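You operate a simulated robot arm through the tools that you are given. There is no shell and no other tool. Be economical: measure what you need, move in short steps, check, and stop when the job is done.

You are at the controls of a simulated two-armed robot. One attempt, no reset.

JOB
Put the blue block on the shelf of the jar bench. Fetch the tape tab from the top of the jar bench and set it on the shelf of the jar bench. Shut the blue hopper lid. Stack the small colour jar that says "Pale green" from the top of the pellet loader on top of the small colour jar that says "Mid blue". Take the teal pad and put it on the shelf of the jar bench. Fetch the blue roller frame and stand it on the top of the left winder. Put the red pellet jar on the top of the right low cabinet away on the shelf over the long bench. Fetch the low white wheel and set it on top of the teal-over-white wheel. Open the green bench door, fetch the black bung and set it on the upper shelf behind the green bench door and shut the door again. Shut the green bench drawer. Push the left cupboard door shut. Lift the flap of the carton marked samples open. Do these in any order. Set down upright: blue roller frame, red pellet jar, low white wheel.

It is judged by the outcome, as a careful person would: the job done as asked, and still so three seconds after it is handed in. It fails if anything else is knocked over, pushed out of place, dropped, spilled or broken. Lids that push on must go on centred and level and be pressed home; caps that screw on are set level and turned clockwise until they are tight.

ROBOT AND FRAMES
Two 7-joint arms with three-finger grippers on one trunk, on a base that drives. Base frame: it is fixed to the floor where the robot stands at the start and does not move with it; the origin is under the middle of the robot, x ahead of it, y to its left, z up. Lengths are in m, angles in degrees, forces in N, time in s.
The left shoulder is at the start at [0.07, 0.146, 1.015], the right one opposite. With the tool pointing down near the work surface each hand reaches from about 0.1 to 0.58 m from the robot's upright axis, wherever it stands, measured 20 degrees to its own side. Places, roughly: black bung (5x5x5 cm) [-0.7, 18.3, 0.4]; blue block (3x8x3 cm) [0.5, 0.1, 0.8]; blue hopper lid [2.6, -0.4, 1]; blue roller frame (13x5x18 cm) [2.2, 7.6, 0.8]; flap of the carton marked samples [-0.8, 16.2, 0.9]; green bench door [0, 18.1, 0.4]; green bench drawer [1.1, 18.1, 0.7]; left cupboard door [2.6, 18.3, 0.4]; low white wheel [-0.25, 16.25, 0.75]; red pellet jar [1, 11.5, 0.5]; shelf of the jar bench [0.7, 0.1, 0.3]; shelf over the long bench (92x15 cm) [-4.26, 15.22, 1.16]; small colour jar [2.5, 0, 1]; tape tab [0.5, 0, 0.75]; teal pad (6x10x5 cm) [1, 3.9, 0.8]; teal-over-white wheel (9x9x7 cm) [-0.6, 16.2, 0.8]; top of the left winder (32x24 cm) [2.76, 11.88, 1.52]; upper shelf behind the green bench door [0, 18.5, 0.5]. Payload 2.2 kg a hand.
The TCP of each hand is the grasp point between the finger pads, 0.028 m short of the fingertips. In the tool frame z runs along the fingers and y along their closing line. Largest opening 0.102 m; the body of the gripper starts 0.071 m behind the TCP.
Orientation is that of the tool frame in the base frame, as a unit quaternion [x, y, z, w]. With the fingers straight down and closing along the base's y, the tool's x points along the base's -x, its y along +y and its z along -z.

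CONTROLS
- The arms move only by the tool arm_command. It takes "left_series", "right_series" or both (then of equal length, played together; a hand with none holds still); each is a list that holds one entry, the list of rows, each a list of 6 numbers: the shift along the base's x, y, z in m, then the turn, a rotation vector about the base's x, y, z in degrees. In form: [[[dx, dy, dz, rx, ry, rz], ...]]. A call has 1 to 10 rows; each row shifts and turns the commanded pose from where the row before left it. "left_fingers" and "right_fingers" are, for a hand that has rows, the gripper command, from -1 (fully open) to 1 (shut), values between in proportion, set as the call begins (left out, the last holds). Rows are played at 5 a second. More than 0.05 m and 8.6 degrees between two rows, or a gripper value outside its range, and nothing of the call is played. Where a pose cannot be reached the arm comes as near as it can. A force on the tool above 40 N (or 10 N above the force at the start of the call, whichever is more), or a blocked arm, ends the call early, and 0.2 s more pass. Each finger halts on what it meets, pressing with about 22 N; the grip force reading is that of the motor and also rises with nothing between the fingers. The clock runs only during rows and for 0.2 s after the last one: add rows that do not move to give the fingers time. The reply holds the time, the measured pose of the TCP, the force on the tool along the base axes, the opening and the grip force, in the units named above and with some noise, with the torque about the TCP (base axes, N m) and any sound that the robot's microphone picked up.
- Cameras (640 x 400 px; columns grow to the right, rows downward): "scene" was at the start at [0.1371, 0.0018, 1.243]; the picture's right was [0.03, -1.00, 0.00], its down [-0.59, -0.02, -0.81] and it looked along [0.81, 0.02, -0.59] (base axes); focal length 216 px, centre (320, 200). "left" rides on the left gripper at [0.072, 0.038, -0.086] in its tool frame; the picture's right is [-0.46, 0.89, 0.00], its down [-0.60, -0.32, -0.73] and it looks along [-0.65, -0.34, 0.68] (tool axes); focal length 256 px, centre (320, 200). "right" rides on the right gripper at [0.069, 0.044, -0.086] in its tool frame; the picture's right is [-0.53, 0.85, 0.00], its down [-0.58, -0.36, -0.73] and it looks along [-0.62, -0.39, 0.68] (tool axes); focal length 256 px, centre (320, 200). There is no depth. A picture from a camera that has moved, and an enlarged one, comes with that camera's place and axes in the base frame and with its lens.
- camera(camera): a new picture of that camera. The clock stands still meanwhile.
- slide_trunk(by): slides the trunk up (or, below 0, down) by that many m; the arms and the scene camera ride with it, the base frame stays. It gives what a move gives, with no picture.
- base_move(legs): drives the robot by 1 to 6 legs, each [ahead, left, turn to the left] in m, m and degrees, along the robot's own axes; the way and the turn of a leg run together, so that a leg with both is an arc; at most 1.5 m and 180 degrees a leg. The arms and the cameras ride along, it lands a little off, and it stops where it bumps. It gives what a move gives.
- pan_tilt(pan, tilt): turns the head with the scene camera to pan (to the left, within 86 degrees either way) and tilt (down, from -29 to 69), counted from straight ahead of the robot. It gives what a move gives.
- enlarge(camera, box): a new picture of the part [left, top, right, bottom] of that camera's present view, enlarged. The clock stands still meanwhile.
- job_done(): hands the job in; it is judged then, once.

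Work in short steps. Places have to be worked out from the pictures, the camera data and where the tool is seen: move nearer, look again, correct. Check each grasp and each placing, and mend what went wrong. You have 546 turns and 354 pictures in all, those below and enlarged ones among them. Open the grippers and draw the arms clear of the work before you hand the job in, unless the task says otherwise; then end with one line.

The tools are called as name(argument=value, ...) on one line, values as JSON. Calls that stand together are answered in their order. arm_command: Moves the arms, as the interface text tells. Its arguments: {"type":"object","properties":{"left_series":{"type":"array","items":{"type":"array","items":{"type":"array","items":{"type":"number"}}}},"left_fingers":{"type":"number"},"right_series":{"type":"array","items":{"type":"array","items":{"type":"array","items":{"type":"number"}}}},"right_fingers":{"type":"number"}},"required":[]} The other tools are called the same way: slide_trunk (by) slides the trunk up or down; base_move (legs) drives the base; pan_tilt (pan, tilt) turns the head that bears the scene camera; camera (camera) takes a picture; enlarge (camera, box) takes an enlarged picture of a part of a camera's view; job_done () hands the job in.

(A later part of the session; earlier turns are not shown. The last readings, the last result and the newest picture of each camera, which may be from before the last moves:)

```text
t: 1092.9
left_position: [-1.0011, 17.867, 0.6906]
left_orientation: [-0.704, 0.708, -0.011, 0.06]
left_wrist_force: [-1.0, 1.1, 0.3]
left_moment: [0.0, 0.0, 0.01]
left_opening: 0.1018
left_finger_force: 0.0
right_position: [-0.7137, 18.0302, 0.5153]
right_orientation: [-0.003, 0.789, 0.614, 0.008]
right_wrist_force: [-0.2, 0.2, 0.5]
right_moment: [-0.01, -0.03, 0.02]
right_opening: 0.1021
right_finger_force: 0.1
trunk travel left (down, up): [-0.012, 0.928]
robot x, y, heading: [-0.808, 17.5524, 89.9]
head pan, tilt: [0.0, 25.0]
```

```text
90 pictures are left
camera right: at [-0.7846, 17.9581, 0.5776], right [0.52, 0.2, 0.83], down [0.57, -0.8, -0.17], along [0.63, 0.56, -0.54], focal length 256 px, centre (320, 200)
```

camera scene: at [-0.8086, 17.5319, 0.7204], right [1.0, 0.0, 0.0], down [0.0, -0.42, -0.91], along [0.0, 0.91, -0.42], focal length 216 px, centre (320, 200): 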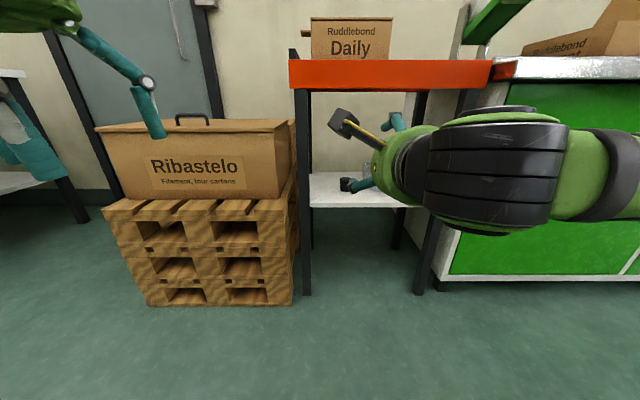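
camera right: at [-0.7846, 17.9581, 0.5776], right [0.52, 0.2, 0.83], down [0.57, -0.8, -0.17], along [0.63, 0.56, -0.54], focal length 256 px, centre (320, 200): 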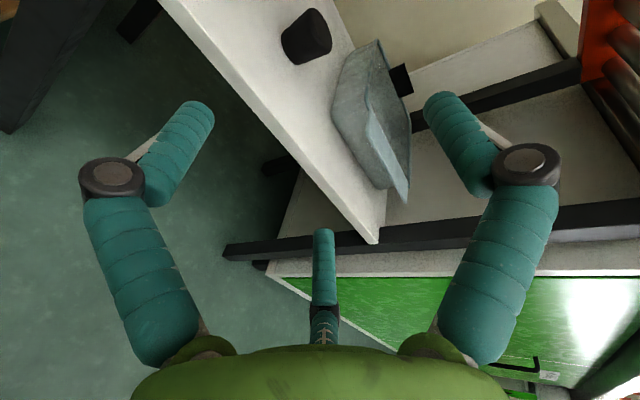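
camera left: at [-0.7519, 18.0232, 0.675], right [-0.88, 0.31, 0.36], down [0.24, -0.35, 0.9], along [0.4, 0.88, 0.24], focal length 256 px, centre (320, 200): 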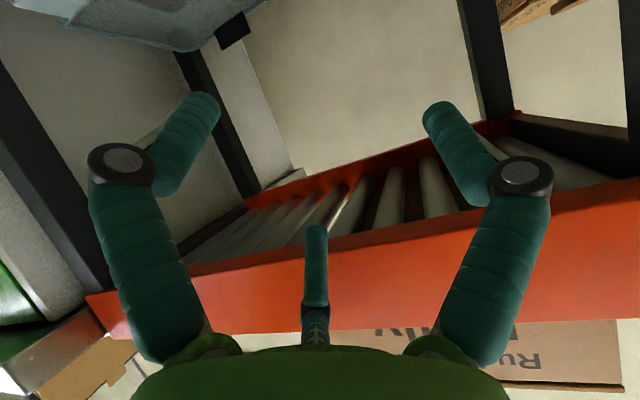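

Refined: bung at (−0.719, 18.245, 0.45). Partly close the fingers (7 cm) and advance along the axis to it.

arm_command(right_series=[[[-0.002, 0, 0, 0, 0, 0], [0, 0, 0, 0, 0, 0], [0, 0, 0, 0, 0, 0]]], right_fingers=-0.37)

base_move(legs=[[0.1, 0, 0]])

arm_command(right_series=[[[0, 0.02, -0.02, 0, 0, 0], [0, 0.02, -0.015, 0, 0, 0], [0, 0.02, -0.008, 0, 0, 0], [0, 0, 0, 0, 0, 0]]])

camera(camera="right")

```text
t: 1093.7
left_position: [-1.0007, 17.8669, 0.6902]
left_orientation: [-0.704, 0.708, -0.01, 0.061]
left_wrist_force: [0.5, 0.7, -1.0]
left_moment: [0.02, 0.02, 0.0]
left_opening: 0.1023
left_finger_force: 0.0
right_position: [-0.7154, 18.029, 0.5157]
right_orientation: [-0.003, 0.789, 0.614, 0.008]
right_wrist_force: [-0.2, 0.2, -0.4]
right_moment: [-0.02, 0.01, 0.03]
right_opening: 0.0696
right_finger_force: 0.0
trunk travel left (down, up): [-0.012, 0.928]
robot x, y, heading: [-0.8091, 17.5481, 89.9]
head pan, tilt: [0.0, 25.0]
```

```text
t: 1094.8
left_position: [-1.0017, 17.9686, 0.6906]
left_orientation: [-0.704, 0.708, -0.01, 0.06]
left_wrist_force: [-0.5, 0.0, -0.1]
left_moment: [-0.01, -0.01, -0.02]
left_opening: 0.1021
left_finger_force: 0.2
right_position: [-0.7157, 18.1302, 0.5157]
right_orientation: [-0.003, 0.789, 0.615, 0.007]
right_wrist_force: [-0.7, 0.4, 0.1]
right_moment: [-0.02, 0.01, -0.03]
right_opening: 0.0697
right_finger_force: 0.1
trunk travel left (down, up): [-0.012, 0.928]
robot x, y, heading: [-0.8115, 17.6479, 90.0]
head pan, tilt: [0.0, 25.0]
```

```text
t: 1095.8
left_position: [-1.001, 17.9676, 0.6907]
left_orientation: [-0.703, 0.709, -0.01, 0.06]
left_wrist_force: [-0.4, -0.6, 0.4]
left_moment: [0.01, 0.0, -0.02]
left_opening: 0.102
left_finger_force: 0.1
right_position: [-0.7166, 18.1907, 0.4714]
right_orientation: [-0.003, 0.789, 0.615, 0.008]
right_wrist_force: [1.2, 0.0, 0.0]
right_moment: [0.01, 0.02, 0.01]
right_opening: 0.0698
right_finger_force: 0.1
trunk travel left (down, up): [-0.012, 0.928]
robot x, y, heading: [-0.8056, 17.6488, 90.1]
head pan, tilt: [0.0, 25.0]
```

```text
89 pictures are left
camera right: at [-0.7865, 18.1185, 0.5346], right [0.52, 0.2, 0.83], down [0.58, -0.8, -0.17], along [0.63, 0.56, -0.54], focal length 256 px, centre (320, 200)
```

right: 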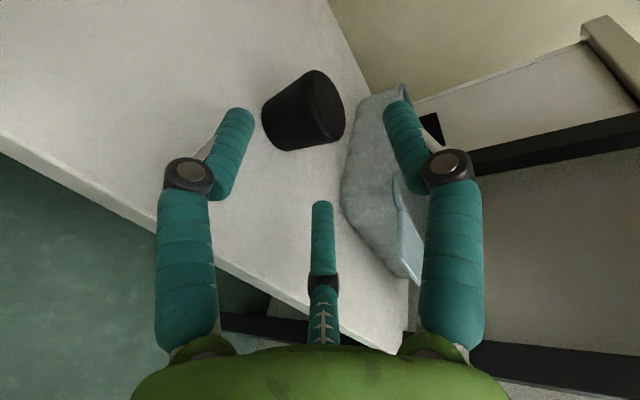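

arm_command(right_series=[[[-0.003, 0.02, -0.004, 0, 0, 0], [-0.002, 0.02, -0.004, 0, 0, 0], [0, 0, 0, 0, 0, 0]]])

arm_command(right_series=[[[0, 0, 0, 0, 0, 0], [0, 0, 0, 0, 0, 0], [0, 0, 0, 0, 0, 0]]], right_fingers=1)

camera(camera="right")

```text
t: 1096.7
left_position: [-1.0011, 17.968, 0.69]
left_orientation: [-0.703, 0.708, -0.01, 0.06]
left_wrist_force: [0.3, -1.1, -0.5]
left_moment: [0.0, 0.0, 0.0]
left_opening: 0.1021
left_finger_force: 0.0
right_position: [-0.7208, 18.2305, 0.4652]
right_orientation: [-0.003, 0.788, 0.615, 0.008]
right_wrist_force: [-0.6, -0.3, -0.8]
right_moment: [-0.01, -0.01, 0.0]
right_opening: 0.0701
right_finger_force: 0.0
trunk travel left (down, up): [-0.012, 0.928]
robot x, y, heading: [-0.8097, 17.6499, 89.7]
head pan, tilt: [0.0, 25.0]
```

```text
t: 1097.5
left_position: [-1.0015, 17.9671, 0.6908]
left_orientation: [-0.703, 0.708, -0.01, 0.06]
left_wrist_force: [0.1, 0.4, 0.3]
left_moment: [-0.01, 0.0, 0.0]
left_opening: 0.102
left_finger_force: 0.0
right_position: [-0.721, 18.231, 0.4641]
right_orientation: [-0.003, 0.788, 0.615, 0.008]
right_wrist_force: [-0.8, -1.1, 0.9]
right_moment: [0.0, 0.01, 0.0]
right_opening: 0.0022
right_finger_force: 21.4
trunk travel left (down, up): [-0.012, 0.928]
robot x, y, heading: [-0.8086, 17.655, 89.9]
head pan, tilt: [0.0, 25.0]
```

```text
88 pictures are left
camera right: at [-0.7913, 18.1587, 0.5268], right [0.52, 0.2, 0.83], down [0.57, -0.8, -0.17], along [0.63, 0.56, -0.54], focal length 256 px, centre (320, 200)
```

right: 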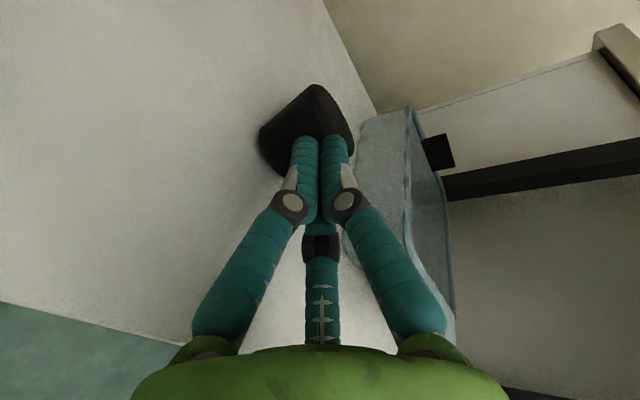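

The bung is a bit deeper. Reopen, advance 4.5 cm and close again.

arm_command(right_series=[[[0, 0, 0, 0, 0, 0], [0, 0, 0, 0, 0, 0], [0, 0, 0, 0, 0, 0]]], right_fingers=-0.37)

arm_command(right_series=[[[-0.002, 0.015, -0.002, 0, 0, 0], [-0.002, 0.015, -0.002, 0, 0, 0], [0, 0.015, -0.001, 0, 0, 0], [0, 0, 0, 0, 0, 0]]])

camera(camera="right")

```text
t: 1098.2
left_position: [-1.0008, 17.9672, 0.6903]
left_orientation: [-0.703, 0.708, -0.011, 0.061]
left_wrist_force: [0.4, -0.2, -0.5]
left_moment: [0.04, 0.02, 0.0]
left_opening: 0.1019
left_finger_force: 0.0
right_position: [-0.7201, 18.2311, 0.4642]
right_orientation: [-0.003, 0.789, 0.614, 0.007]
right_wrist_force: [0.4, -0.7, -0.6]
right_moment: [0.0, 0.01, -0.02]
right_opening: 0.0698
right_finger_force: 0.1
trunk travel left (down, up): [-0.012, 0.928]
robot x, y, heading: [-0.8089, 17.6474, 89.9]
head pan, tilt: [0.0, 25.0]
```

```text
t: 1099.2
left_position: [-1.0019, 17.9668, 0.6906]
left_orientation: [-0.703, 0.709, -0.01, 0.06]
left_wrist_force: [-1.0, 0.7, -0.1]
left_moment: [-0.04, 0.02, -0.02]
left_opening: 0.102
left_finger_force: 0.1
right_position: [-0.7258, 18.2763, 0.4591]
right_orientation: [-0.002, 0.79, 0.614, 0.008]
right_wrist_force: [0.2, -0.2, 0.2]
right_moment: [0.02, 0.02, 0.04]
right_opening: 0.0699
right_finger_force: 0.1
trunk travel left (down, up): [-0.012, 0.928]
robot x, y, heading: [-0.805, 17.6491, 89.8]
head pan, tilt: [0.0, 25.0]
```

```text
87 pictures are left
camera right: at [-0.7961, 18.2039, 0.5214], right [0.52, 0.2, 0.83], down [0.58, -0.8, -0.17], along [0.63, 0.56, -0.54], focal length 256 px, centre (320, 200)
```

right: 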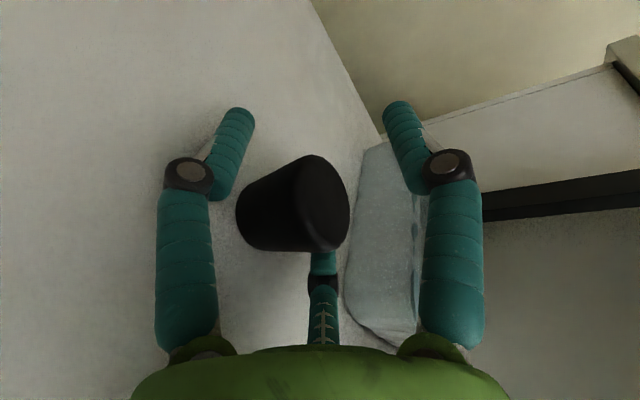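

arm_command(right_series=[[[0, 0, 0, 0, 0, 0], [0, 0, 0, 0, 0, 0], [0, 0, 0, 0, 0, 0], [0, 0, 0, 0, 0, 0]]], right_fingers=1)

arm_command(right_series=[[[0, 0, 0.01, 0, 0, 0], [0, 0, 0.02, 0, 0, 0], [0, 0, 0.015, 0, 0, 0], [0, 0, 0, 0, 0, 0]]])

camera(camera="right")

```text
t: 1100.2
left_position: [-1.0019, 17.9673, 0.6916]
left_orientation: [-0.703, 0.708, -0.01, 0.06]
left_wrist_force: [0.6, 0.0, 0.7]
left_moment: [-0.01, -0.02, 0.02]
left_opening: 0.102
left_finger_force: 0.0
right_position: [-0.7254, 18.276, 0.4597]
right_orientation: [-0.003, 0.789, 0.615, 0.007]
right_wrist_force: [0.6, -0.7, -1.6]
right_moment: [-0.01, 0.0, 0.01]
right_opening: 0.0497
right_finger_force: 22.0
trunk travel left (down, up): [-0.012, 0.928]
robot x, y, heading: [-0.8037, 17.6496, 89.8]
head pan, tilt: [0.0, 25.0]
```

```text
t: 1101.2
left_position: [-1.0006, 17.9673, 0.6912]
left_orientation: [-0.703, 0.708, -0.01, 0.061]
left_wrist_force: [-0.1, 0.1, 0.6]
left_moment: [0.02, 0.01, 0.01]
left_opening: 0.1018
left_finger_force: 0.1
right_position: [-0.7252, 18.275, 0.5054]
right_orientation: [-0.002, 0.789, 0.614, 0.008]
right_wrist_force: [0.3, -0.1, -1.0]
right_moment: [0.02, 0.0, -0.02]
right_opening: 0.0497
right_finger_force: 21.9
trunk travel left (down, up): [-0.012, 0.928]
robot x, y, heading: [-0.8081, 17.6505, 89.8]
head pan, tilt: [0.0, 25.0]
```

```text
86 pictures are left
camera right: at [-0.7961, 18.2036, 0.5672], right [0.52, 0.2, 0.83], down [0.58, -0.8, -0.17], along [0.63, 0.56, -0.54], focal length 256 px, centre (320, 200)
```

right: 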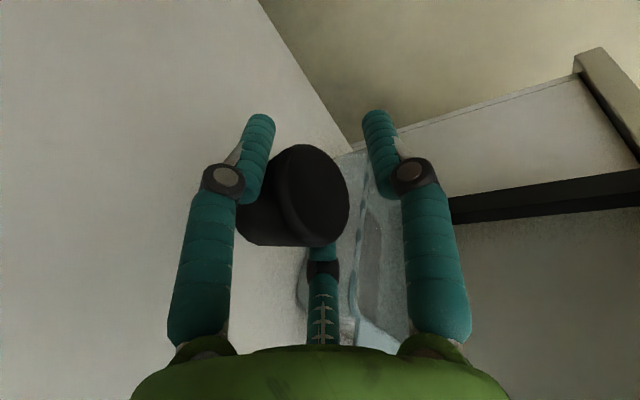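

The bung is held. Back out, raise the trunk a bit and move in front of the green door.

base_move(legs=[[-0.35, 0, 0], [0, -1.2, 0]])

slide_trunk(by=0.17)

pan_tilt(pan=15, tilt=25)

camera(camera="scene")

```text
t: 1109.1
left_position: [0.1889, 17.6127, 0.6912]
left_orientation: [-0.7, 0.712, -0.011, 0.061]
left_wrist_force: [0.1, 0.5, -0.1]
left_moment: [-0.02, 0.01, 0.01]
left_opening: 0.102
left_finger_force: 0.0
right_position: [0.467, 17.9189, 0.504]
right_orientation: [0.001, 0.789, 0.614, 0.011]
right_wrist_force: [-0.4, -0.1, -1.1]
right_moment: [-0.02, -0.03, 0.01]
right_opening: 0.0497
right_finger_force: 22.4
trunk travel left (down, up): [-0.012, 0.928]
robot x, y, heading: [0.3755, 17.2945, 89.2]
head pan, tilt: [0.0, 25.0]
```

```text
t: 1111.0
left_position: [0.1886, 17.6117, 0.8599]
left_orientation: [-0.7, 0.711, -0.01, 0.061]
left_wrist_force: [-0.2, -0.3, -0.3]
left_moment: [-0.01, 0.0, 0.02]
left_opening: 0.1021
left_finger_force: 0.2
right_position: [0.4671, 17.9175, 0.6745]
right_orientation: [0.002, 0.79, 0.613, 0.012]
right_wrist_force: [-0.1, 0.1, -0.5]
right_moment: [-0.02, 0.0, 0.01]
right_opening: 0.0496
right_finger_force: 22.0
trunk travel left (down, up): [-0.182, 0.758]
robot x, y, heading: [0.3762, 17.2912, 88.9]
head pan, tilt: [0.0, 25.0]
```

```text
t: 1111.8
left_position: [0.1877, 17.6119, 0.861]
left_orientation: [-0.699, 0.712, -0.01, 0.061]
left_wrist_force: [0.1, 0.7, -0.9]
left_moment: [0.02, 0.03, -0.02]
left_opening: 0.1021
left_finger_force: 0.1
right_position: [0.4678, 17.9189, 0.6748]
right_orientation: [0.001, 0.789, 0.615, 0.011]
right_wrist_force: [-0.2, -0.2, -0.1]
right_moment: [-0.02, 0.01, -0.01]
right_opening: 0.0493
right_finger_force: 22.2
trunk travel left (down, up): [-0.182, 0.758]
robot x, y, heading: [0.377, 17.2967, 89.2]
head pan, tilt: [15.0, 25.0]
```

```text
85 pictures are left
camera scene: at [0.3556, 17.4321, 0.8905], right [0.97, 0.25, 0.0], down [0.1, -0.41, -0.91], along [-0.22, 0.88, -0.42], focal length 216 px, centre (320, 200)
```

scene: 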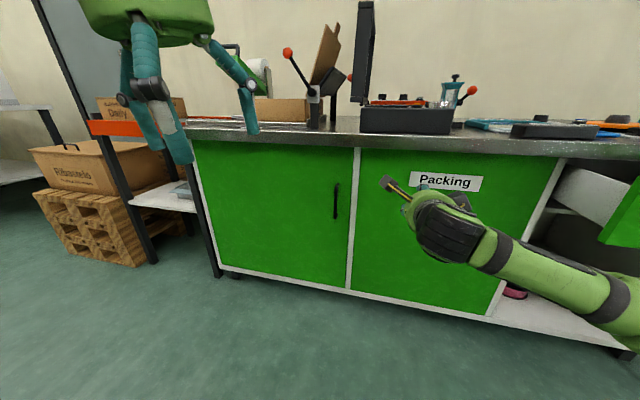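

Handle centre ≈(0.244, 18.11, 0.575). Retract the right hand, pitch the left hand forward to grip the vertical bar.

arm_command(left_series=[[[0, 0.01, -0.01, 8.4, 0, 0], [0, 0.01, -0.01, 8.4, 0, 0], [0, 0.01, -0.01, 8.4, 0, 0], [0, 0.01, -0.01, 8.4, 0, 0], [0, 0.01, -0.01, 8.4, 0, 0], [0, 0.01, -0.01, 8.4, 0, 0], [0, 0.01, -0.01, 8.4, 0, 0], [0, 0.01, -0.01, 8.4, 0, 0], [0, 0.01, -0.01, 8.4, 0, 0], [0, 0, 0, 0, 0, 0]]], right_series=[[[0, -0.02, 0, 0, 0, 0], [0, -0.02, 0, 0, 0, 0], [0, -0.02, 0, 0, 0, 0], [0.01, -0.02, 0, 0, 0, 0], [0.01, -0.02, 0, 0, 0, 0], [0.01, -0.02, 0, 0, 0, 0], [0.01, -0.02, 0, 0, 0, 0], [0.01, -0.01, 0, 0, 0, 0], [0.01, 0, 0, 0, 0, 0], [0, 0, 0, 0, 0, 0]]], left_fingers=-1)

slide_trunk(by=-0.07)

```text
t: 1114.0
left_position: [0.1886, 17.7199, 0.7926]
left_orientation: [-0.516, 0.569, 0.428, 0.476]
left_wrist_force: [0.9, 0.2, -0.7]
left_moment: [0.01, 0.02, 0.02]
left_opening: 0.1021
left_finger_force: 0.1
left hand out of reach, approached as far as the arm can: row 9
right_position: [0.5247, 17.7753, 0.6785]
right_orientation: [0.002, 0.789, 0.615, 0.012]
right_wrist_force: [-0.7, -1.0, -0.2]
right_moment: [-0.01, -0.01, 0.02]
right_opening: 0.0495
right_finger_force: 22.3
right hand out of reach, approached as far as the arm can: row 8, 9
trunk travel left (down, up): [-0.182, 0.758]
robot x, y, heading: [0.3803, 17.2958, 89.0]
head pan, tilt: [15.0, 25.0]
```

```text
t: 1115.1
left_position: [0.1878, 17.7194, 0.7227]
left_orientation: [-0.515, 0.569, 0.428, 0.476]
left_wrist_force: [0.1, 0.0, 0.1]
left_moment: [-0.01, -0.02, 0.03]
left_opening: 0.102
left_finger_force: 0.2
right_position: [0.5242, 17.7745, 0.6081]
right_orientation: [0.002, 0.789, 0.614, 0.012]
right_wrist_force: [-0.5, -0.8, -0.6]
right_moment: [-0.03, 0.01, 0.04]
right_opening: 0.0493
right_finger_force: 22.5
trunk travel left (down, up): [-0.112, 0.828]
robot x, y, heading: [0.3785, 17.2924, 89.0]
head pan, tilt: [15.0, 25.0]
```

arm_command(left_series=[[[0.008, 0.01, -0.03, 0, 0, 0], [0.008, 0.01, -0.03, 0, 0, 0], [0.008, 0.01, -0.03, 0, 0, 0], [0.008, 0.01, -0.03, 0, 0, 0], [0.008, 0.01, -0.028, 0, 0, 0], [0, 0, 0, 0, 0, 0]]])

camera(camera="left")

```text
t: 1116.5
left_position: [0.2303, 17.8002, 0.5988]
left_orientation: [-0.516, 0.568, 0.429, 0.477]
left_wrist_force: [0.6, -0.5, 0.3]
left_moment: [0.01, 0.01, 0.0]
left_opening: 0.1021
left_finger_force: 0.1
left hand out of reach, approached as far as the arm can: row 1, 2, 3, 4
right_position: [0.524, 17.7749, 0.6081]
right_orientation: [0.002, 0.789, 0.614, 0.012]
right_wrist_force: [-0.9, -0.8, -0.6]
right_moment: [0.0, -0.03, 0.0]
right_opening: 0.0493
right_finger_force: 22.1
trunk travel left (down, up): [-0.112, 0.828]
robot x, y, heading: [0.3761, 17.2913, 89.4]
head pan, tilt: [15.0, 25.0]
```

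```text
84 pictures are left
camera left: at [0.1839, 17.706, 0.543], right [-0.87, 0.17, 0.45], down [0.25, -0.64, 0.73], along [0.42, 0.75, 0.52], focal length 256 px, centre (320, 200)
```

left: 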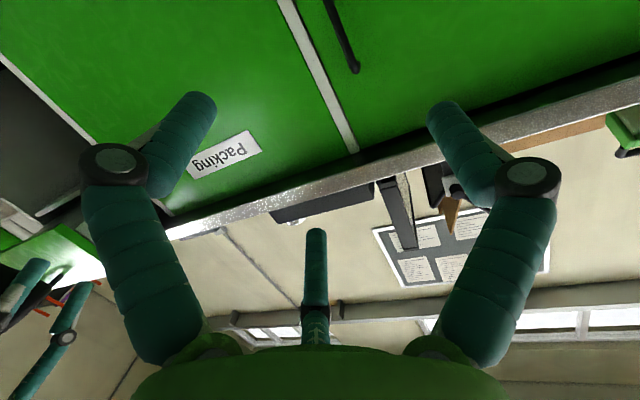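

Left hand is level with the bar. Shift slightly and drive forward so the fingers straddle the handle.

arm_command(left_series=[[[0.006, 0, -0.008, 0, 0, 0], [0.006, 0, -0.008, 0, 0, 0], [0, 0, 0, 0, 0, 0]]])

base_move(legs=[[0.22, 0, 0.5]])

camera(camera="left")

enlarge(camera="scene", box=[220, 140, 400, 275])

```text
t: 1117.3
left_position: [0.2432, 17.7995, 0.5828]
left_orientation: [-0.515, 0.569, 0.428, 0.477]
left_wrist_force: [-0.3, 0.3, -0.8]
left_moment: [0.02, 0.0, -0.01]
left_opening: 0.1021
left_finger_force: 0.1
right_position: [0.5255, 17.7747, 0.609]
right_orientation: [0.002, 0.79, 0.613, 0.011]
right_wrist_force: [-0.6, 0.5, -0.1]
right_moment: [0.0, 0.0, 0.0]
right_opening: 0.049
right_finger_force: 22.4
trunk travel left (down, up): [-0.112, 0.828]
robot x, y, heading: [0.3766, 17.2901, 89.5]
head pan, tilt: [15.0, 25.0]
```

```text
t: 1119.0
left_position: [0.24, 18.0171, 0.5831]
left_orientation: [-0.518, 0.567, 0.431, 0.474]
left_wrist_force: [-1.2, -0.8, -0.9]
left_moment: [0.0, -0.01, -0.02]
left_opening: 0.1019
left_finger_force: 0.0
right_position: [0.521, 17.9962, 0.6072]
right_orientation: [-0.003, 0.789, 0.615, 0.008]
right_wrist_force: [0.3, -0.4, -0.9]
right_moment: [0.03, 0.0, -0.01]
right_opening: 0.049
right_finger_force: 21.9
trunk travel left (down, up): [-0.112, 0.828]
robot x, y, heading: [0.3801, 17.5083, 89.7]
head pan, tilt: [15.0, 25.0]
```

```text
83 pictures are left
camera left: at [0.1946, 17.9236, 0.5269], right [-0.88, 0.16, 0.45], down [0.26, -0.64, 0.73], along [0.41, 0.75, 0.52], focal length 256 px, centre (320, 200)
```

left: 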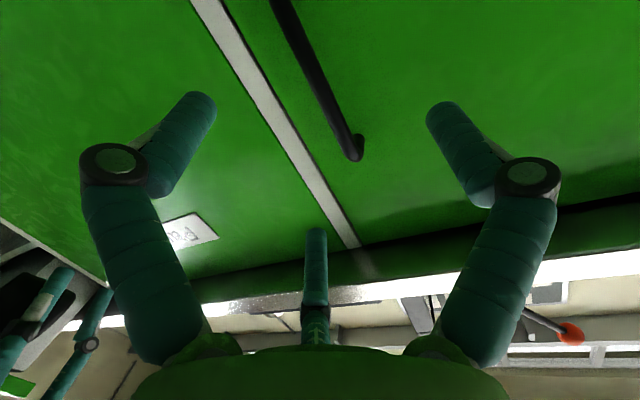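

```text
2.96 times, centred on (310, 208) of scene
camera zoom: at [0.3562, 17.6514, 0.8205], right [0.97, 0.25, 0.0], down [0.11, -0.41, -0.91], along [-0.23, 0.88, -0.42], focal length 639 px, centre (350, 178)
```

zoom: 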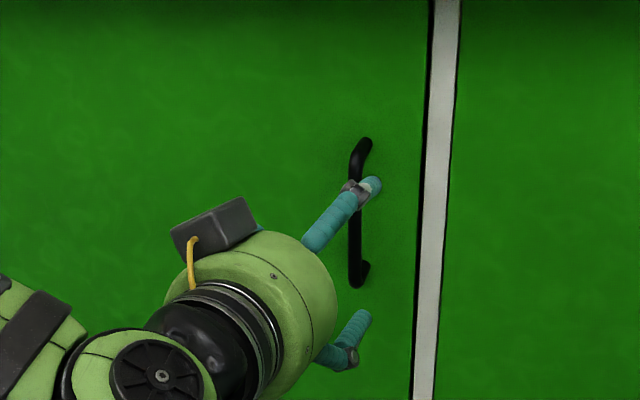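

Handle lies between the fingers. Advance 7.5 cm and close on the bar.

arm_command(left_series=[[[0.002, 0.025, -0.004, 0, 0, 0], [0.002, 0.025, -0.004, 0, 0, 0], [0, 0.022, 0, 0, 0, 0], [0, 0, 0, 0, 0, 0]]])

arm_command(left_series=[[[0, 0, 0, 0, 0, 0], [0, 0, 0, 0, 0, 0], [0, 0, 0, 0, 0, 0], [0, 0, 0, 0, 0, 0]]], left_fingers=1)

camera(camera="left")

```text
t: 1120.0
left_position: [0.2454, 18.0911, 0.5757]
left_orientation: [-0.518, 0.567, 0.431, 0.474]
left_wrist_force: [0.5, -0.8, 0.5]
left_moment: [-0.02, 0.0, -0.01]
left_opening: 0.1021
left_finger_force: 0.0
right_position: [0.5225, 17.9956, 0.6068]
right_orientation: [-0.002, 0.789, 0.614, 0.008]
right_wrist_force: [-0.5, 0.4, -1.1]
right_moment: [-0.01, 0.0, 0.0]
right_opening: 0.0492
right_finger_force: 22.1
trunk travel left (down, up): [-0.112, 0.828]
robot x, y, heading: [0.3811, 17.508, 89.8]
head pan, tilt: [15.0, 25.0]
```

```text
t: 1121.0
left_position: [0.2464, 18.089, 0.5761]
left_orientation: [-0.516, 0.57, 0.429, 0.474]
left_wrist_force: [13.9, -8.4, -3.3]
left_moment: [-0.29, 0.43, -0.13]
left_opening: 0.0196
left_finger_force: 44.1
right_position: [0.5233, 17.9965, 0.6084]
right_orientation: [0.0, 0.789, 0.614, 0.008]
right_wrist_force: [-0.3, 0.1, -1.4]
right_moment: [0.02, -0.02, 0.0]
right_opening: 0.0489
right_finger_force: 22.4
trunk travel left (down, up): [-0.112, 0.828]
robot x, y, heading: [0.3771, 17.5124, 89.6]
head pan, tilt: [15.0, 25.0]
```

```text
81 pictures are left
camera left: at [0.2002, 17.9952, 0.5194], right [-0.87, 0.17, 0.46], down [0.26, -0.64, 0.73], along [0.41, 0.75, 0.51], focal length 256 px, centre (320, 200)
```

left: 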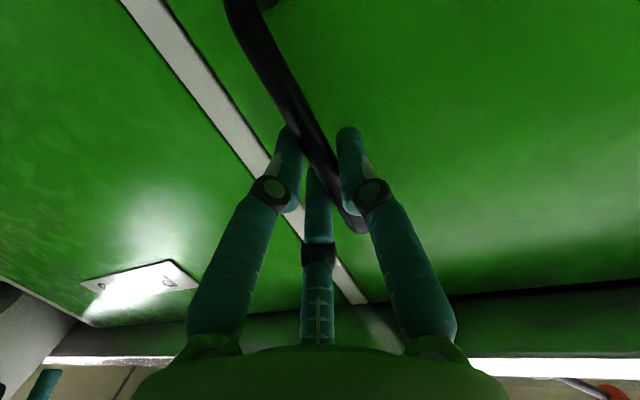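

The bar is gripped. Pull the door open with the base, following the arc.

base_move(legs=[[-0.1, 0.01, 0], [-0.1, 0.03, 0]])

base_move(legs=[[-0.08, 0.04, 0], [-0.06, 0.04, 0]])

camera(camera="scene")

```text
t: 1122.9
left_position: [0.1969, 17.8951, 0.5751]
left_orientation: [-0.523, 0.561, 0.434, 0.472]
left_wrist_force: [-29.2, 12.7, 2.9]
left_moment: [-1.32, 0.46, 0.16]
left_opening: 0.0192
left_finger_force: 44.5
right_position: [0.4785, 17.7987, 0.6076]
right_orientation: [-0.003, 0.79, 0.613, 0.01]
right_wrist_force: [0.0, 0.2, -0.5]
right_moment: [-0.03, 0.01, 0.01]
right_opening: 0.049
right_finger_force: 21.6
trunk travel left (down, up): [-0.112, 0.828]
robot x, y, heading: [0.3408, 17.3169, 89.5]
head pan, tilt: [15.0, 25.0]
```

```text
t: 1124.6
left_position: [0.1093, 17.7592, 0.5743]
left_orientation: [-0.529, 0.554, 0.44, 0.468]
left_wrist_force: [-30.2, 24.8, -0.7]
left_moment: [-0.51, 0.53, 0.18]
left_opening: 0.0192
left_finger_force: 44.3
right_position: [0.3989, 17.6606, 0.6057]
right_orientation: [-0.004, 0.79, 0.613, 0.009]
right_wrist_force: [-0.2, -0.1, -0.2]
right_moment: [0.0, -0.02, 0.01]
right_opening: 0.0491
right_finger_force: 22.2
trunk travel left (down, up): [-0.112, 0.828]
robot x, y, heading: [0.255, 17.1778, 90.0]
head pan, tilt: [15.0, 25.0]
```

```text
80 pictures are left
camera scene: at [0.233, 17.3163, 0.82], right [0.97, 0.26, 0.0], down [0.11, -0.41, -0.9], along [-0.23, 0.87, -0.43], focal length 216 px, centre (320, 200)
```

scene: 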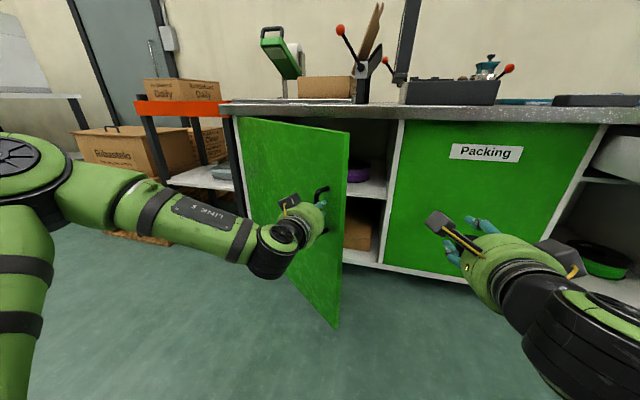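

The door opens well. Continue the arc in smaller legs.

base_move(legs=[[-0.08, 0.08, 0], [-0.06, 0.085, 0], [-0.045, 0.095, 0]])

base_move(legs=[[-0.025, 0.1, 0], [-0.01, 0.1, 0]])

camera(camera="scene")

```text
t: 1127.4
left_position: [-0.1524, 17.5774, 0.5749]
left_orientation: [-0.53, 0.552, 0.443, 0.466]
left_wrist_force: [-12.6, 39.6, -4.0]
left_moment: [-0.08, 0.59, 0.02]
left_opening: 0.0194
left_finger_force: 44.5
right_position: [0.1382, 17.4776, 0.6059]
right_orientation: [-0.003, 0.791, 0.612, 0.009]
right_wrist_force: [0.1, -0.6, 0.3]
right_moment: [0.0, 0.0, 0.04]
right_opening: 0.0491
right_finger_force: 22.4
trunk travel left (down, up): [-0.112, 0.828]
robot x, y, heading: [0.0011, 16.9938, 89.9]
head pan, tilt: [15.0, 25.0]
```

```text
t: 1129.3
left_position: [-0.3533, 17.5431, 0.5763]
left_orientation: [-0.53, 0.552, 0.444, 0.467]
left_wrist_force: [1.5, 38.1, -7.1]
left_moment: [-0.31, 0.59, -0.18]
left_opening: 0.0196
left_finger_force: 45.2
right_position: [-0.0599, 17.443, 0.6059]
right_orientation: [-0.003, 0.791, 0.612, 0.007]
right_wrist_force: [-0.3, -0.4, -1.0]
right_moment: [0.03, 0.0, 0.01]
right_opening: 0.049
right_finger_force: 21.8
trunk travel left (down, up): [-0.112, 0.828]
robot x, y, heading: [-0.2001, 16.9568, 89.6]
head pan, tilt: [15.0, 25.0]
```

```text
79 pictures are left
camera scene: at [-0.2251, 17.0997, 0.8197], right [0.97, 0.26, 0.0], down [0.11, -0.41, -0.9], along [-0.23, 0.87, -0.43], focal length 216 px, centre (320, 200)
```

scene: 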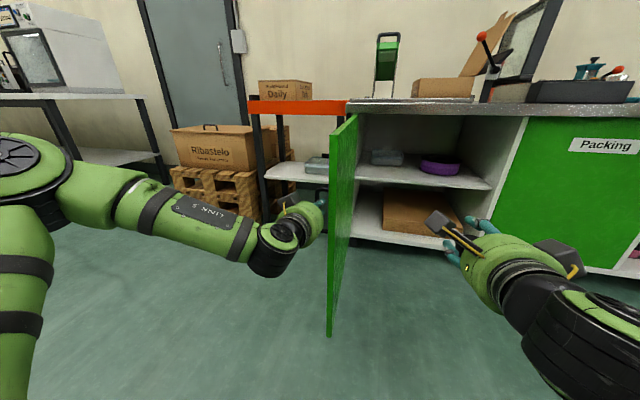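

Door is ~90° open. Release the handle and withdraw straight back.

arm_command(left_series=[[[0, 0, 0, 0, 0, 0], [0, 0, 0, 0, 0, 0], [0, 0, 0, 0, 0, 0], [-0.005, -0.04, 0, 0, 0, 0], [-0.005, -0.04, 0.0, 0, 0, 0], [0, -0.03, 0, 0, 0, 0]]], left_fingers=-1)

base_move(legs=[[-0.12, 0, 0]])

camera(camera="scene")

```text
t: 1130.7
left_position: [-0.3544, 17.4639, 0.5852]
left_orientation: [-0.529, 0.551, 0.445, 0.467]
left_wrist_force: [0.2, 0.6, 0.7]
left_moment: [0.06, -0.02, 0.0]
left_opening: 0.102
left_finger_force: 0.1
left hand out of reach, approached as far as the arm can: row 5, 6
right_position: [-0.0604, 17.4395, 0.6073]
right_orientation: [-0.002, 0.789, 0.614, 0.008]
right_wrist_force: [0.0, 1.3, -0.5]
right_moment: [-0.03, -0.03, 0.01]
right_opening: 0.0493
right_finger_force: 21.9
trunk travel left (down, up): [-0.112, 0.828]
robot x, y, heading: [-0.1987, 16.954, 90.0]
head pan, tilt: [15.0, 25.0]
```

```text
t: 1131.9
left_position: [-0.354, 17.3463, 0.585]
left_orientation: [-0.529, 0.551, 0.445, 0.468]
left_wrist_force: [-0.7, -0.1, 0.0]
left_moment: [-0.03, 0.02, 0.01]
left_opening: 0.1021
left_finger_force: 0.1
right_position: [-0.0586, 17.3203, 0.6076]
right_orientation: [-0.002, 0.789, 0.614, 0.008]
right_wrist_force: [0.6, -0.3, -0.2]
right_moment: [0.01, -0.02, 0.02]
right_opening: 0.0489
right_finger_force: 21.5
trunk travel left (down, up): [-0.112, 0.828]
robot x, y, heading: [-0.2006, 16.8384, 89.6]
head pan, tilt: [15.0, 25.0]
```

```text
78 pictures are left
camera scene: at [-0.2253, 16.9773, 0.8205], right [0.97, 0.26, 0.0], down [0.11, -0.41, -0.91], along [-0.23, 0.88, -0.42], focal length 216 px, centre (320, 200)
```

scene: 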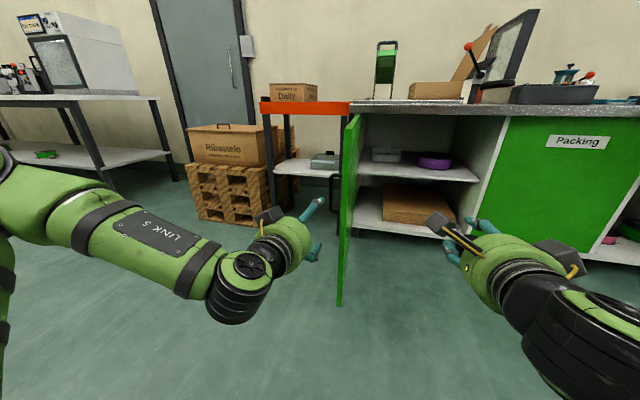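

Door stays open. Fold the left arm up high so it can pass above the door, then view.

arm_command(left_series=[[[0, 0, 0.035, -8.4, 0, 0], [0, 0, 0.035, -8.4, 0, 0], [0, 0, 0.035, -8.4, 0, 0], [0, 0, 0.035, -8.4, 0, 0], [0, -0.01, 0.035, -8.4, 0, 0], [0.01, -0.01, 0.035, -8.4, 0, 0], [0.01, -0.01, 0.03, -8.4, 0, 0], [0.01, -0.01, 0.03, -8.4, 0, 0], [0.02, -0.01, 0.02, -8.4, 0, 0], [0.02, 0, 0.02, 0, 0, 0]]])

base_move(legs=[[0, -0.15, 0]])

pan_tilt(pan=25, tilt=15)

camera(camera="scene")

```text
t: 1134.1
left_position: [-0.3855, 17.2062, 0.763]
left_orientation: [-0.704, 0.708, 0.014, 0.047]
left_wrist_force: [-0.2, 0.7, -0.8]
left_moment: [0.01, 0.0, 0.02]
left_opening: 0.1021
left_finger_force: 0.0
left hand out of reach, approached as far as the arm can: row 6, 7, 8, 9, 10
right_position: [-0.061, 17.323, 0.6075]
right_orientation: [-0.002, 0.79, 0.614, 0.008]
right_wrist_force: [0.9, 0.3, -0.3]
right_moment: [0.02, 0.01, -0.01]
right_opening: 0.0488
right_finger_force: 22.5
trunk travel left (down, up): [-0.112, 0.828]
robot x, y, heading: [-0.2043, 16.8384, 89.6]
head pan, tilt: [15.0, 25.0]
```

```text
t: 1135.5
left_position: [-0.2357, 17.2057, 0.7635]
left_orientation: [-0.705, 0.708, 0.014, 0.047]
left_wrist_force: [0.5, 0.1, 0.5]
left_moment: [-0.03, 0.01, -0.02]
left_opening: 0.1022
left_finger_force: 0.1
right_position: [0.0887, 17.3218, 0.6069]
right_orientation: [-0.003, 0.789, 0.615, 0.008]
right_wrist_force: [-0.1, 0.3, -0.7]
right_moment: [-0.02, 0.01, -0.02]
right_opening: 0.0487
right_finger_force: 22.4
trunk travel left (down, up): [-0.112, 0.828]
robot x, y, heading: [-0.0494, 16.8371, 89.7]
head pan, tilt: [15.0, 25.0]
```

```text
t: 1136.2
left_position: [-0.2362, 17.2055, 0.7632]
left_orientation: [-0.705, 0.708, 0.013, 0.047]
left_wrist_force: [0.1, -0.2, 0.6]
left_moment: [-0.02, 0.0, 0.0]
left_opening: 0.1021
left_finger_force: 0.1
right_position: [0.0903, 17.3219, 0.6078]
right_orientation: [-0.003, 0.789, 0.614, 0.008]
right_wrist_force: [0.7, 0.7, -1.0]
right_moment: [-0.01, 0.0, -0.01]
right_opening: 0.0488
right_finger_force: 21.4
trunk travel left (down, up): [-0.112, 0.828]
robot x, y, heading: [-0.0494, 16.8378, 89.9]
head pan, tilt: [25.0, 15.0]
```

```text
77 pictures are left
camera scene: at [-0.0911, 16.9726, 0.8367], right [0.91, 0.42, 0.0], down [0.11, -0.24, -0.97], along [-0.41, 0.88, -0.26], focal length 216 px, centre (320, 200)
```

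scene: 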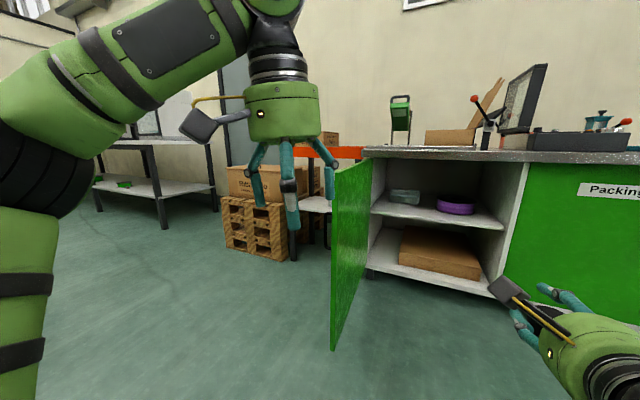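

The left elbow would clash with the door at this height. I raise the trunk 0.2 so the left arm passes above the door, and reduce the right hand's pitch to ~45° to reach down to the shelf.

slide_trunk(by=0.2)

arm_command(right_series=[[[-0.008, 0.0, -0.02, -6, 0, 0], [-0.008, 0.0, -0.03, -6, 0, 0], [-0.008, 0.0, -0.03, -6, 0, 0], [-0.008, 0.0, -0.035, -6, 0, 0], [-0.008, 0.0, -0.035, -6, 0, 0], [0, 0.0, -0.035, 0, 0, 0], [0, 0, -0.035, 0, 0, 0], [0, 0, 0, 0, 0, 0]]])

base_move(legs=[[0, -0.07, 0]])

camera(camera="right")

```text
t: 1138.4
left_position: [-0.2355, 17.2059, 0.9635]
left_orientation: [-0.705, 0.708, 0.013, 0.047]
left_wrist_force: [-0.7, 0.1, -0.3]
left_moment: [-0.05, -0.02, 0.0]
left_opening: 0.102
left_finger_force: 0.1
right_position: [0.0903, 17.3214, 0.8093]
right_orientation: [-0.003, 0.789, 0.615, 0.008]
right_wrist_force: [0.8, -0.7, -1.1]
right_moment: [-0.01, 0.04, 0.01]
right_opening: 0.0485
right_finger_force: 22.2
trunk travel left (down, up): [-0.312, 0.628]
robot x, y, heading: [-0.0528, 16.8391, 89.9]
head pan, tilt: [25.0, 15.0]
```

```text
t: 1140.2
left_position: [-0.2352, 17.2045, 0.9632]
left_orientation: [-0.705, 0.708, 0.014, 0.047]
left_wrist_force: [0.2, 0.3, 0.1]
left_moment: [0.01, -0.02, 0.02]
left_opening: 0.1019
left_finger_force: 0.0
right_position: [0.0479, 17.3221, 0.5878]
right_orientation: [-0.005, 0.921, 0.389, 0.006]
right_wrist_force: [-0.1, 0.5, -1.0]
right_moment: [0.0, 0.01, 0.02]
right_opening: 0.0484
right_finger_force: 21.8
trunk travel left (down, up): [-0.312, 0.628]
robot x, y, heading: [-0.0513, 16.8395, 89.7]
head pan, tilt: [25.0, 15.0]
```

```text
t: 1141.2
left_position: [-0.1657, 17.2052, 0.9632]
left_orientation: [-0.705, 0.708, 0.015, 0.046]
left_wrist_force: [-0.3, 1.9, -0.6]
left_moment: [0.04, 0.06, -0.01]
left_opening: 0.102
left_finger_force: 0.0
right_position: [0.1175, 17.322, 0.5886]
right_orientation: [-0.005, 0.921, 0.389, 0.007]
right_wrist_force: [-0.3, 0.9, -1.8]
right_moment: [-0.01, 0.04, 0.03]
right_opening: 0.0486
right_finger_force: 22.2
trunk travel left (down, up): [-0.312, 0.628]
robot x, y, heading: [0.0166, 16.8374, 89.9]
head pan, tilt: [25.0, 15.0]
```

```text
76 pictures are left
camera right: at [0.0475, 17.2911, 0.6778], right [0.52, 0.59, 0.61], down [0.58, -0.78, 0.26], along [0.63, 0.22, -0.75], focal length 256 px, centre (320, 200)
```

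right: 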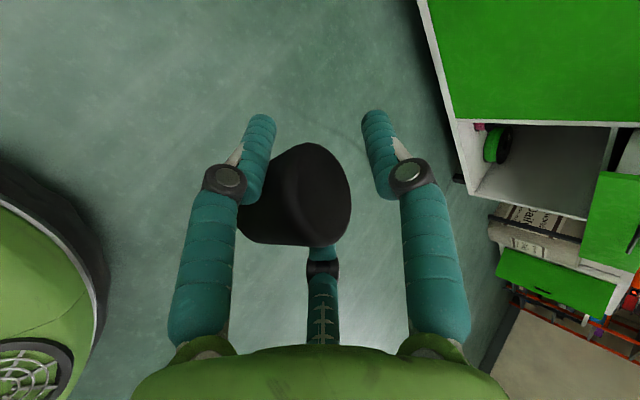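

Lower the hand to entry height and drive in alongside the open door.

arm_command(right_series=[[[0, 0.02, -0.02, 0, 0, 0], [0, 0.02, -0.02, 0, 0, 0], [-0.01, 0.02, -0.015, 0, 0, 0], [0, 0, 0, 0, 0, 0]]])

base_move(legs=[[0.55, 0, 0]])

pan_tilt(pan=10, tilt=35)

camera(camera="scene")

```text
t: 1142.2
left_position: [-0.1664, 17.2042, 0.9629]
left_orientation: [-0.705, 0.708, 0.014, 0.047]
left_wrist_force: [-0.2, -0.8, -0.6]
left_moment: [0.0, 0.02, 0.02]
left_opening: 0.1021
left_finger_force: 0.0
right_position: [0.1065, 17.3806, 0.5334]
right_orientation: [-0.004, 0.921, 0.389, 0.006]
right_wrist_force: [-0.2, 0.4, -0.6]
right_moment: [0.02, 0.0, 0.02]
right_opening: 0.0486
right_finger_force: 21.5
trunk travel left (down, up): [-0.312, 0.628]
robot x, y, heading: [0.0201, 16.8371, 90.0]
head pan, tilt: [25.0, 15.0]
```

```text
t: 1145.4
left_position: [-0.167, 17.756, 0.9632]
left_orientation: [-0.706, 0.706, 0.014, 0.047]
left_wrist_force: [-1.2, 0.4, 0.2]
left_moment: [-0.02, -0.02, 0.02]
left_opening: 0.1019
left_finger_force: 0.1
right_position: [0.1058, 17.9322, 0.5331]
right_orientation: [-0.006, 0.921, 0.389, 0.006]
right_wrist_force: [0.4, 0.0, -0.5]
right_moment: [0.0, 0.03, 0.03]
right_opening: 0.0485
right_finger_force: 22.6
trunk travel left (down, up): [-0.312, 0.628]
robot x, y, heading: [0.0187, 17.3868, 90.3]
head pan, tilt: [25.0, 15.0]
```

```text
t: 1146.2
left_position: [-0.1671, 17.7539, 0.964]
left_orientation: [-0.705, 0.707, 0.014, 0.048]
left_wrist_force: [0.3, 0.0, 0.3]
left_moment: [-0.01, 0.02, 0.0]
left_opening: 0.1019
left_finger_force: 0.0
right_position: [0.1063, 17.9314, 0.5328]
right_orientation: [-0.005, 0.921, 0.389, 0.007]
right_wrist_force: [-0.1, 0.7, -0.4]
right_moment: [0.02, -0.01, 0.02]
right_opening: 0.0489
right_finger_force: 22.1
trunk travel left (down, up): [-0.312, 0.628]
robot x, y, heading: [0.0167, 17.3878, 90.0]
head pan, tilt: [10.0, 35.0]
```

```text
75 pictures are left
camera scene: at [0.0017, 17.5241, 1.0048], right [0.98, 0.17, 0.0], down [0.1, -0.56, -0.82], along [-0.14, 0.81, -0.57], focal length 216 px, centre (320, 200)
```

scene: 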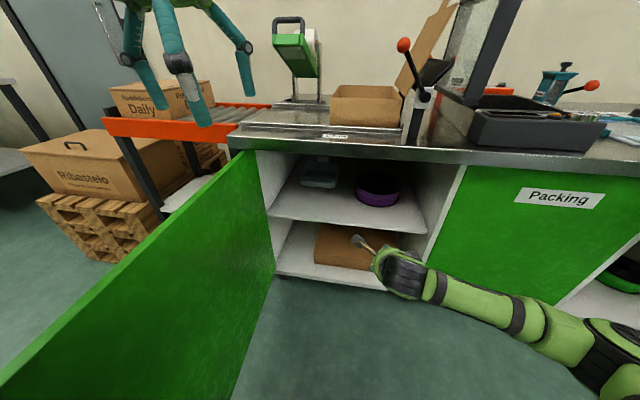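

The upper shelf (z≈0.45) is clear at its front. Shift slightly left and move in.

arm_command(right_series=[[[-0.03, 0, 0, 0, 0, 0], [-0.03, 0, 0, 0, 0, 0], [0, 0, 0, 0, 0, 0]]])

base_move(legs=[[0.2, 0, 0]])

arm_command(right_series=[[[0, 0.025, 0, 0, 0, 0], [0, 0.025, 0, 0, 0, 0], [0, 0.02, 0, 0, 0, 0], [0, 0, 0, 0, 0, 0]]])

camera(camera="scene")

```text
t: 1147.0
left_position: [-0.1665, 17.7549, 0.9634]
left_orientation: [-0.706, 0.707, 0.014, 0.047]
left_wrist_force: [0.7, 0.6, 0.1]
left_moment: [0.04, -0.03, -0.03]
left_opening: 0.102
left_finger_force: 0.1
right_position: [0.046, 17.9318, 0.5331]
right_orientation: [-0.006, 0.921, 0.389, 0.007]
right_wrist_force: [0.0, -1.2, -1.0]
right_moment: [0.0, -0.02, -0.01]
right_opening: 0.0486
right_finger_force: 22.1
trunk travel left (down, up): [-0.312, 0.628]
robot x, y, heading: [0.0152, 17.386, 90.1]
head pan, tilt: [10.0, 35.0]
```

```text
t: 1148.6
left_position: [-0.1672, 17.9553, 0.9622]
left_orientation: [-0.705, 0.707, 0.014, 0.047]
left_wrist_force: [0.6, -0.3, 0.0]
left_moment: [-0.02, 0.0, 0.01]
left_opening: 0.102
left_finger_force: 0.0
right_position: [0.0486, 18.1314, 0.5325]
right_orientation: [-0.004, 0.922, 0.388, 0.006]
right_wrist_force: [0.0, 1.5, -1.0]
right_moment: [0.0, -0.01, 0.02]
right_opening: 0.0485
right_finger_force: 21.6
trunk travel left (down, up): [-0.312, 0.628]
robot x, y, heading: [0.0184, 17.5876, 90.0]
head pan, tilt: [10.0, 35.0]
```

```text
t: 1149.6
left_position: [-0.1665, 17.9538, 0.9639]
left_orientation: [-0.705, 0.707, 0.014, 0.048]
left_wrist_force: [0.9, 0.2, -0.3]
left_moment: [-0.03, 0.02, -0.01]
left_opening: 0.1018
left_finger_force: 0.0
right_position: [0.0478, 18.2021, 0.534]
right_orientation: [-0.005, 0.921, 0.388, 0.006]
right_wrist_force: [-0.3, 0.8, -1.2]
right_moment: [0.01, -0.02, -0.02]
right_opening: 0.0488
right_finger_force: 21.8
trunk travel left (down, up): [-0.312, 0.628]
robot x, y, heading: [0.0195, 17.5848, 89.9]
head pan, tilt: [10.0, 35.0]
```

```text
74 pictures are left
camera scene: at [0.0022, 17.7231, 1.0047], right [0.99, 0.17, 0.0], down [0.1, -0.56, -0.82], along [-0.14, 0.81, -0.57], focal length 216 px, centre (320, 200)
```

scene: 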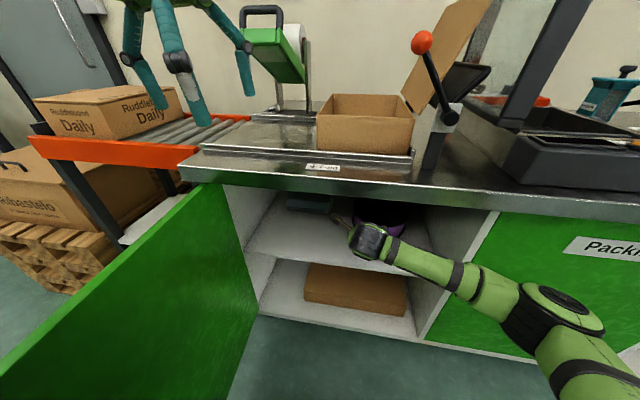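

The hand is over the shelf. Lower until contact.

arm_command(right_series=[[[0, 0, -0.012, 0, 0, 0], [0, 0, -0.01, 0, 0, 0], [0, 0, -0.01, 0, 0, 0], [0, 0, 0, 0, 0, 0]]])

camera(camera="right")

```text
t: 1150.6
left_position: [-0.1657, 17.9543, 0.9631]
left_orientation: [-0.705, 0.707, 0.014, 0.048]
left_wrist_force: [0.3, -0.2, 0.7]
left_moment: [-0.02, 0.01, 0.01]
left_opening: 0.1022
left_finger_force: 0.1
right_position: [0.0471, 18.2005, 0.5001]
right_orientation: [-0.004, 0.921, 0.389, 0.006]
right_wrist_force: [-0.1, 1.3, -0.6]
right_moment: [-0.01, 0.01, -0.01]
right_opening: 0.0485
right_finger_force: 22.6
trunk travel left (down, up): [-0.312, 0.628]
robot x, y, heading: [0.0173, 17.5831, 89.8]
head pan, tilt: [10.0, 35.0]
```

```text
73 pictures are left
camera right: at [-0.0232, 18.1698, 0.5908], right [0.52, 0.59, 0.61], down [0.58, -0.78, 0.26], along [0.63, 0.22, -0.75], focal length 256 px, centre (320, 200)
```

right: 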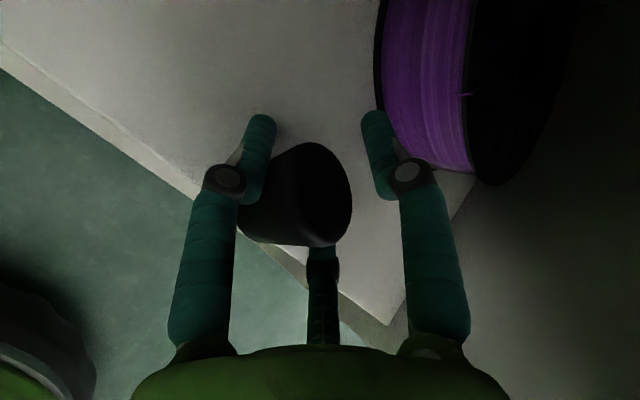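

The purple spool is close on the right; shift 3 cm left and 3 cm deeper before lowering on.

arm_command(right_series=[[[-0.02, 0.005, 0, 0, 0, 0], [-0.02, 0.01, 0, 0, 0, 0], [0, 0.02, 0, 0, 0, 0], [0, 0, -0.01, 0, 0, 0], [0, 0, 0, 0, 0, 0]]])

arm_command(right_series=[[[0, 0, -0.006, 0, 0, 0], [0, 0, -0.005, 0, 0, 0], [0, 0, 0, 0, 0, 0]]])

camera(camera="right")

```text
t: 1151.8
left_position: [-0.1651, 17.9547, 0.9646]
left_orientation: [-0.705, 0.707, 0.015, 0.047]
left_wrist_force: [0.0, 1.2, 1.0]
left_moment: [-0.01, 0.02, 0.02]
left_opening: 0.1022
left_finger_force: 0.0
right_position: [0.0077, 18.2353, 0.4924]
right_orientation: [-0.005, 0.921, 0.39, 0.007]
right_wrist_force: [0.6, -1.1, 3.9]
right_moment: [-0.03, 0.02, 0.0]
right_opening: 0.0484
right_finger_force: 21.7
trunk travel left (down, up): [-0.312, 0.628]
robot x, y, heading: [0.0179, 17.588, 90.1]
head pan, tilt: [10.0, 35.0]
```

```text
t: 1152.6
left_position: [-0.1664, 17.9481, 0.9657]
left_orientation: [-0.705, 0.707, 0.016, 0.049]
left_wrist_force: [-1.1, -1.1, -0.1]
left_moment: [-0.01, -0.01, 0.0]
left_opening: 0.1021
left_finger_force: 0.1
right_position: [0.0077, 18.2356, 0.491]
right_orientation: [-0.005, 0.918, 0.396, 0.004]
right_wrist_force: [2.0, -8.2, 34.8]
right_moment: [-0.38, 0.22, 0.22]
right_opening: 0.0483
right_finger_force: 22.5
trunk travel left (down, up): [-0.312, 0.628]
robot x, y, heading: [0.0206, 17.5881, 89.8]
head pan, tilt: [10.0, 35.0]
```

```text
72 pictures are left
camera right: at [-0.0634, 18.2032, 0.5798], right [0.52, 0.58, 0.62], down [0.58, -0.78, 0.24], along [0.63, 0.23, -0.74], focal length 256 px, centre (320, 200)
```

right: 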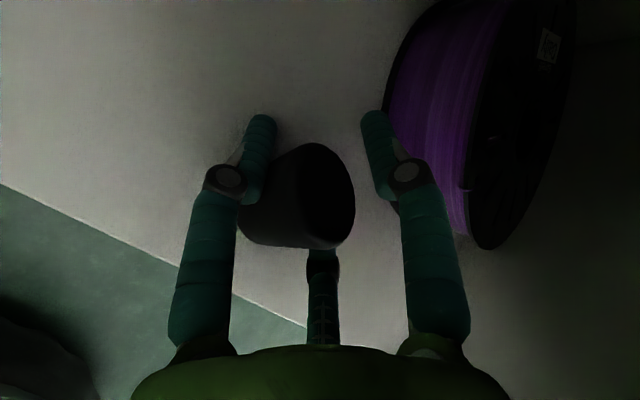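

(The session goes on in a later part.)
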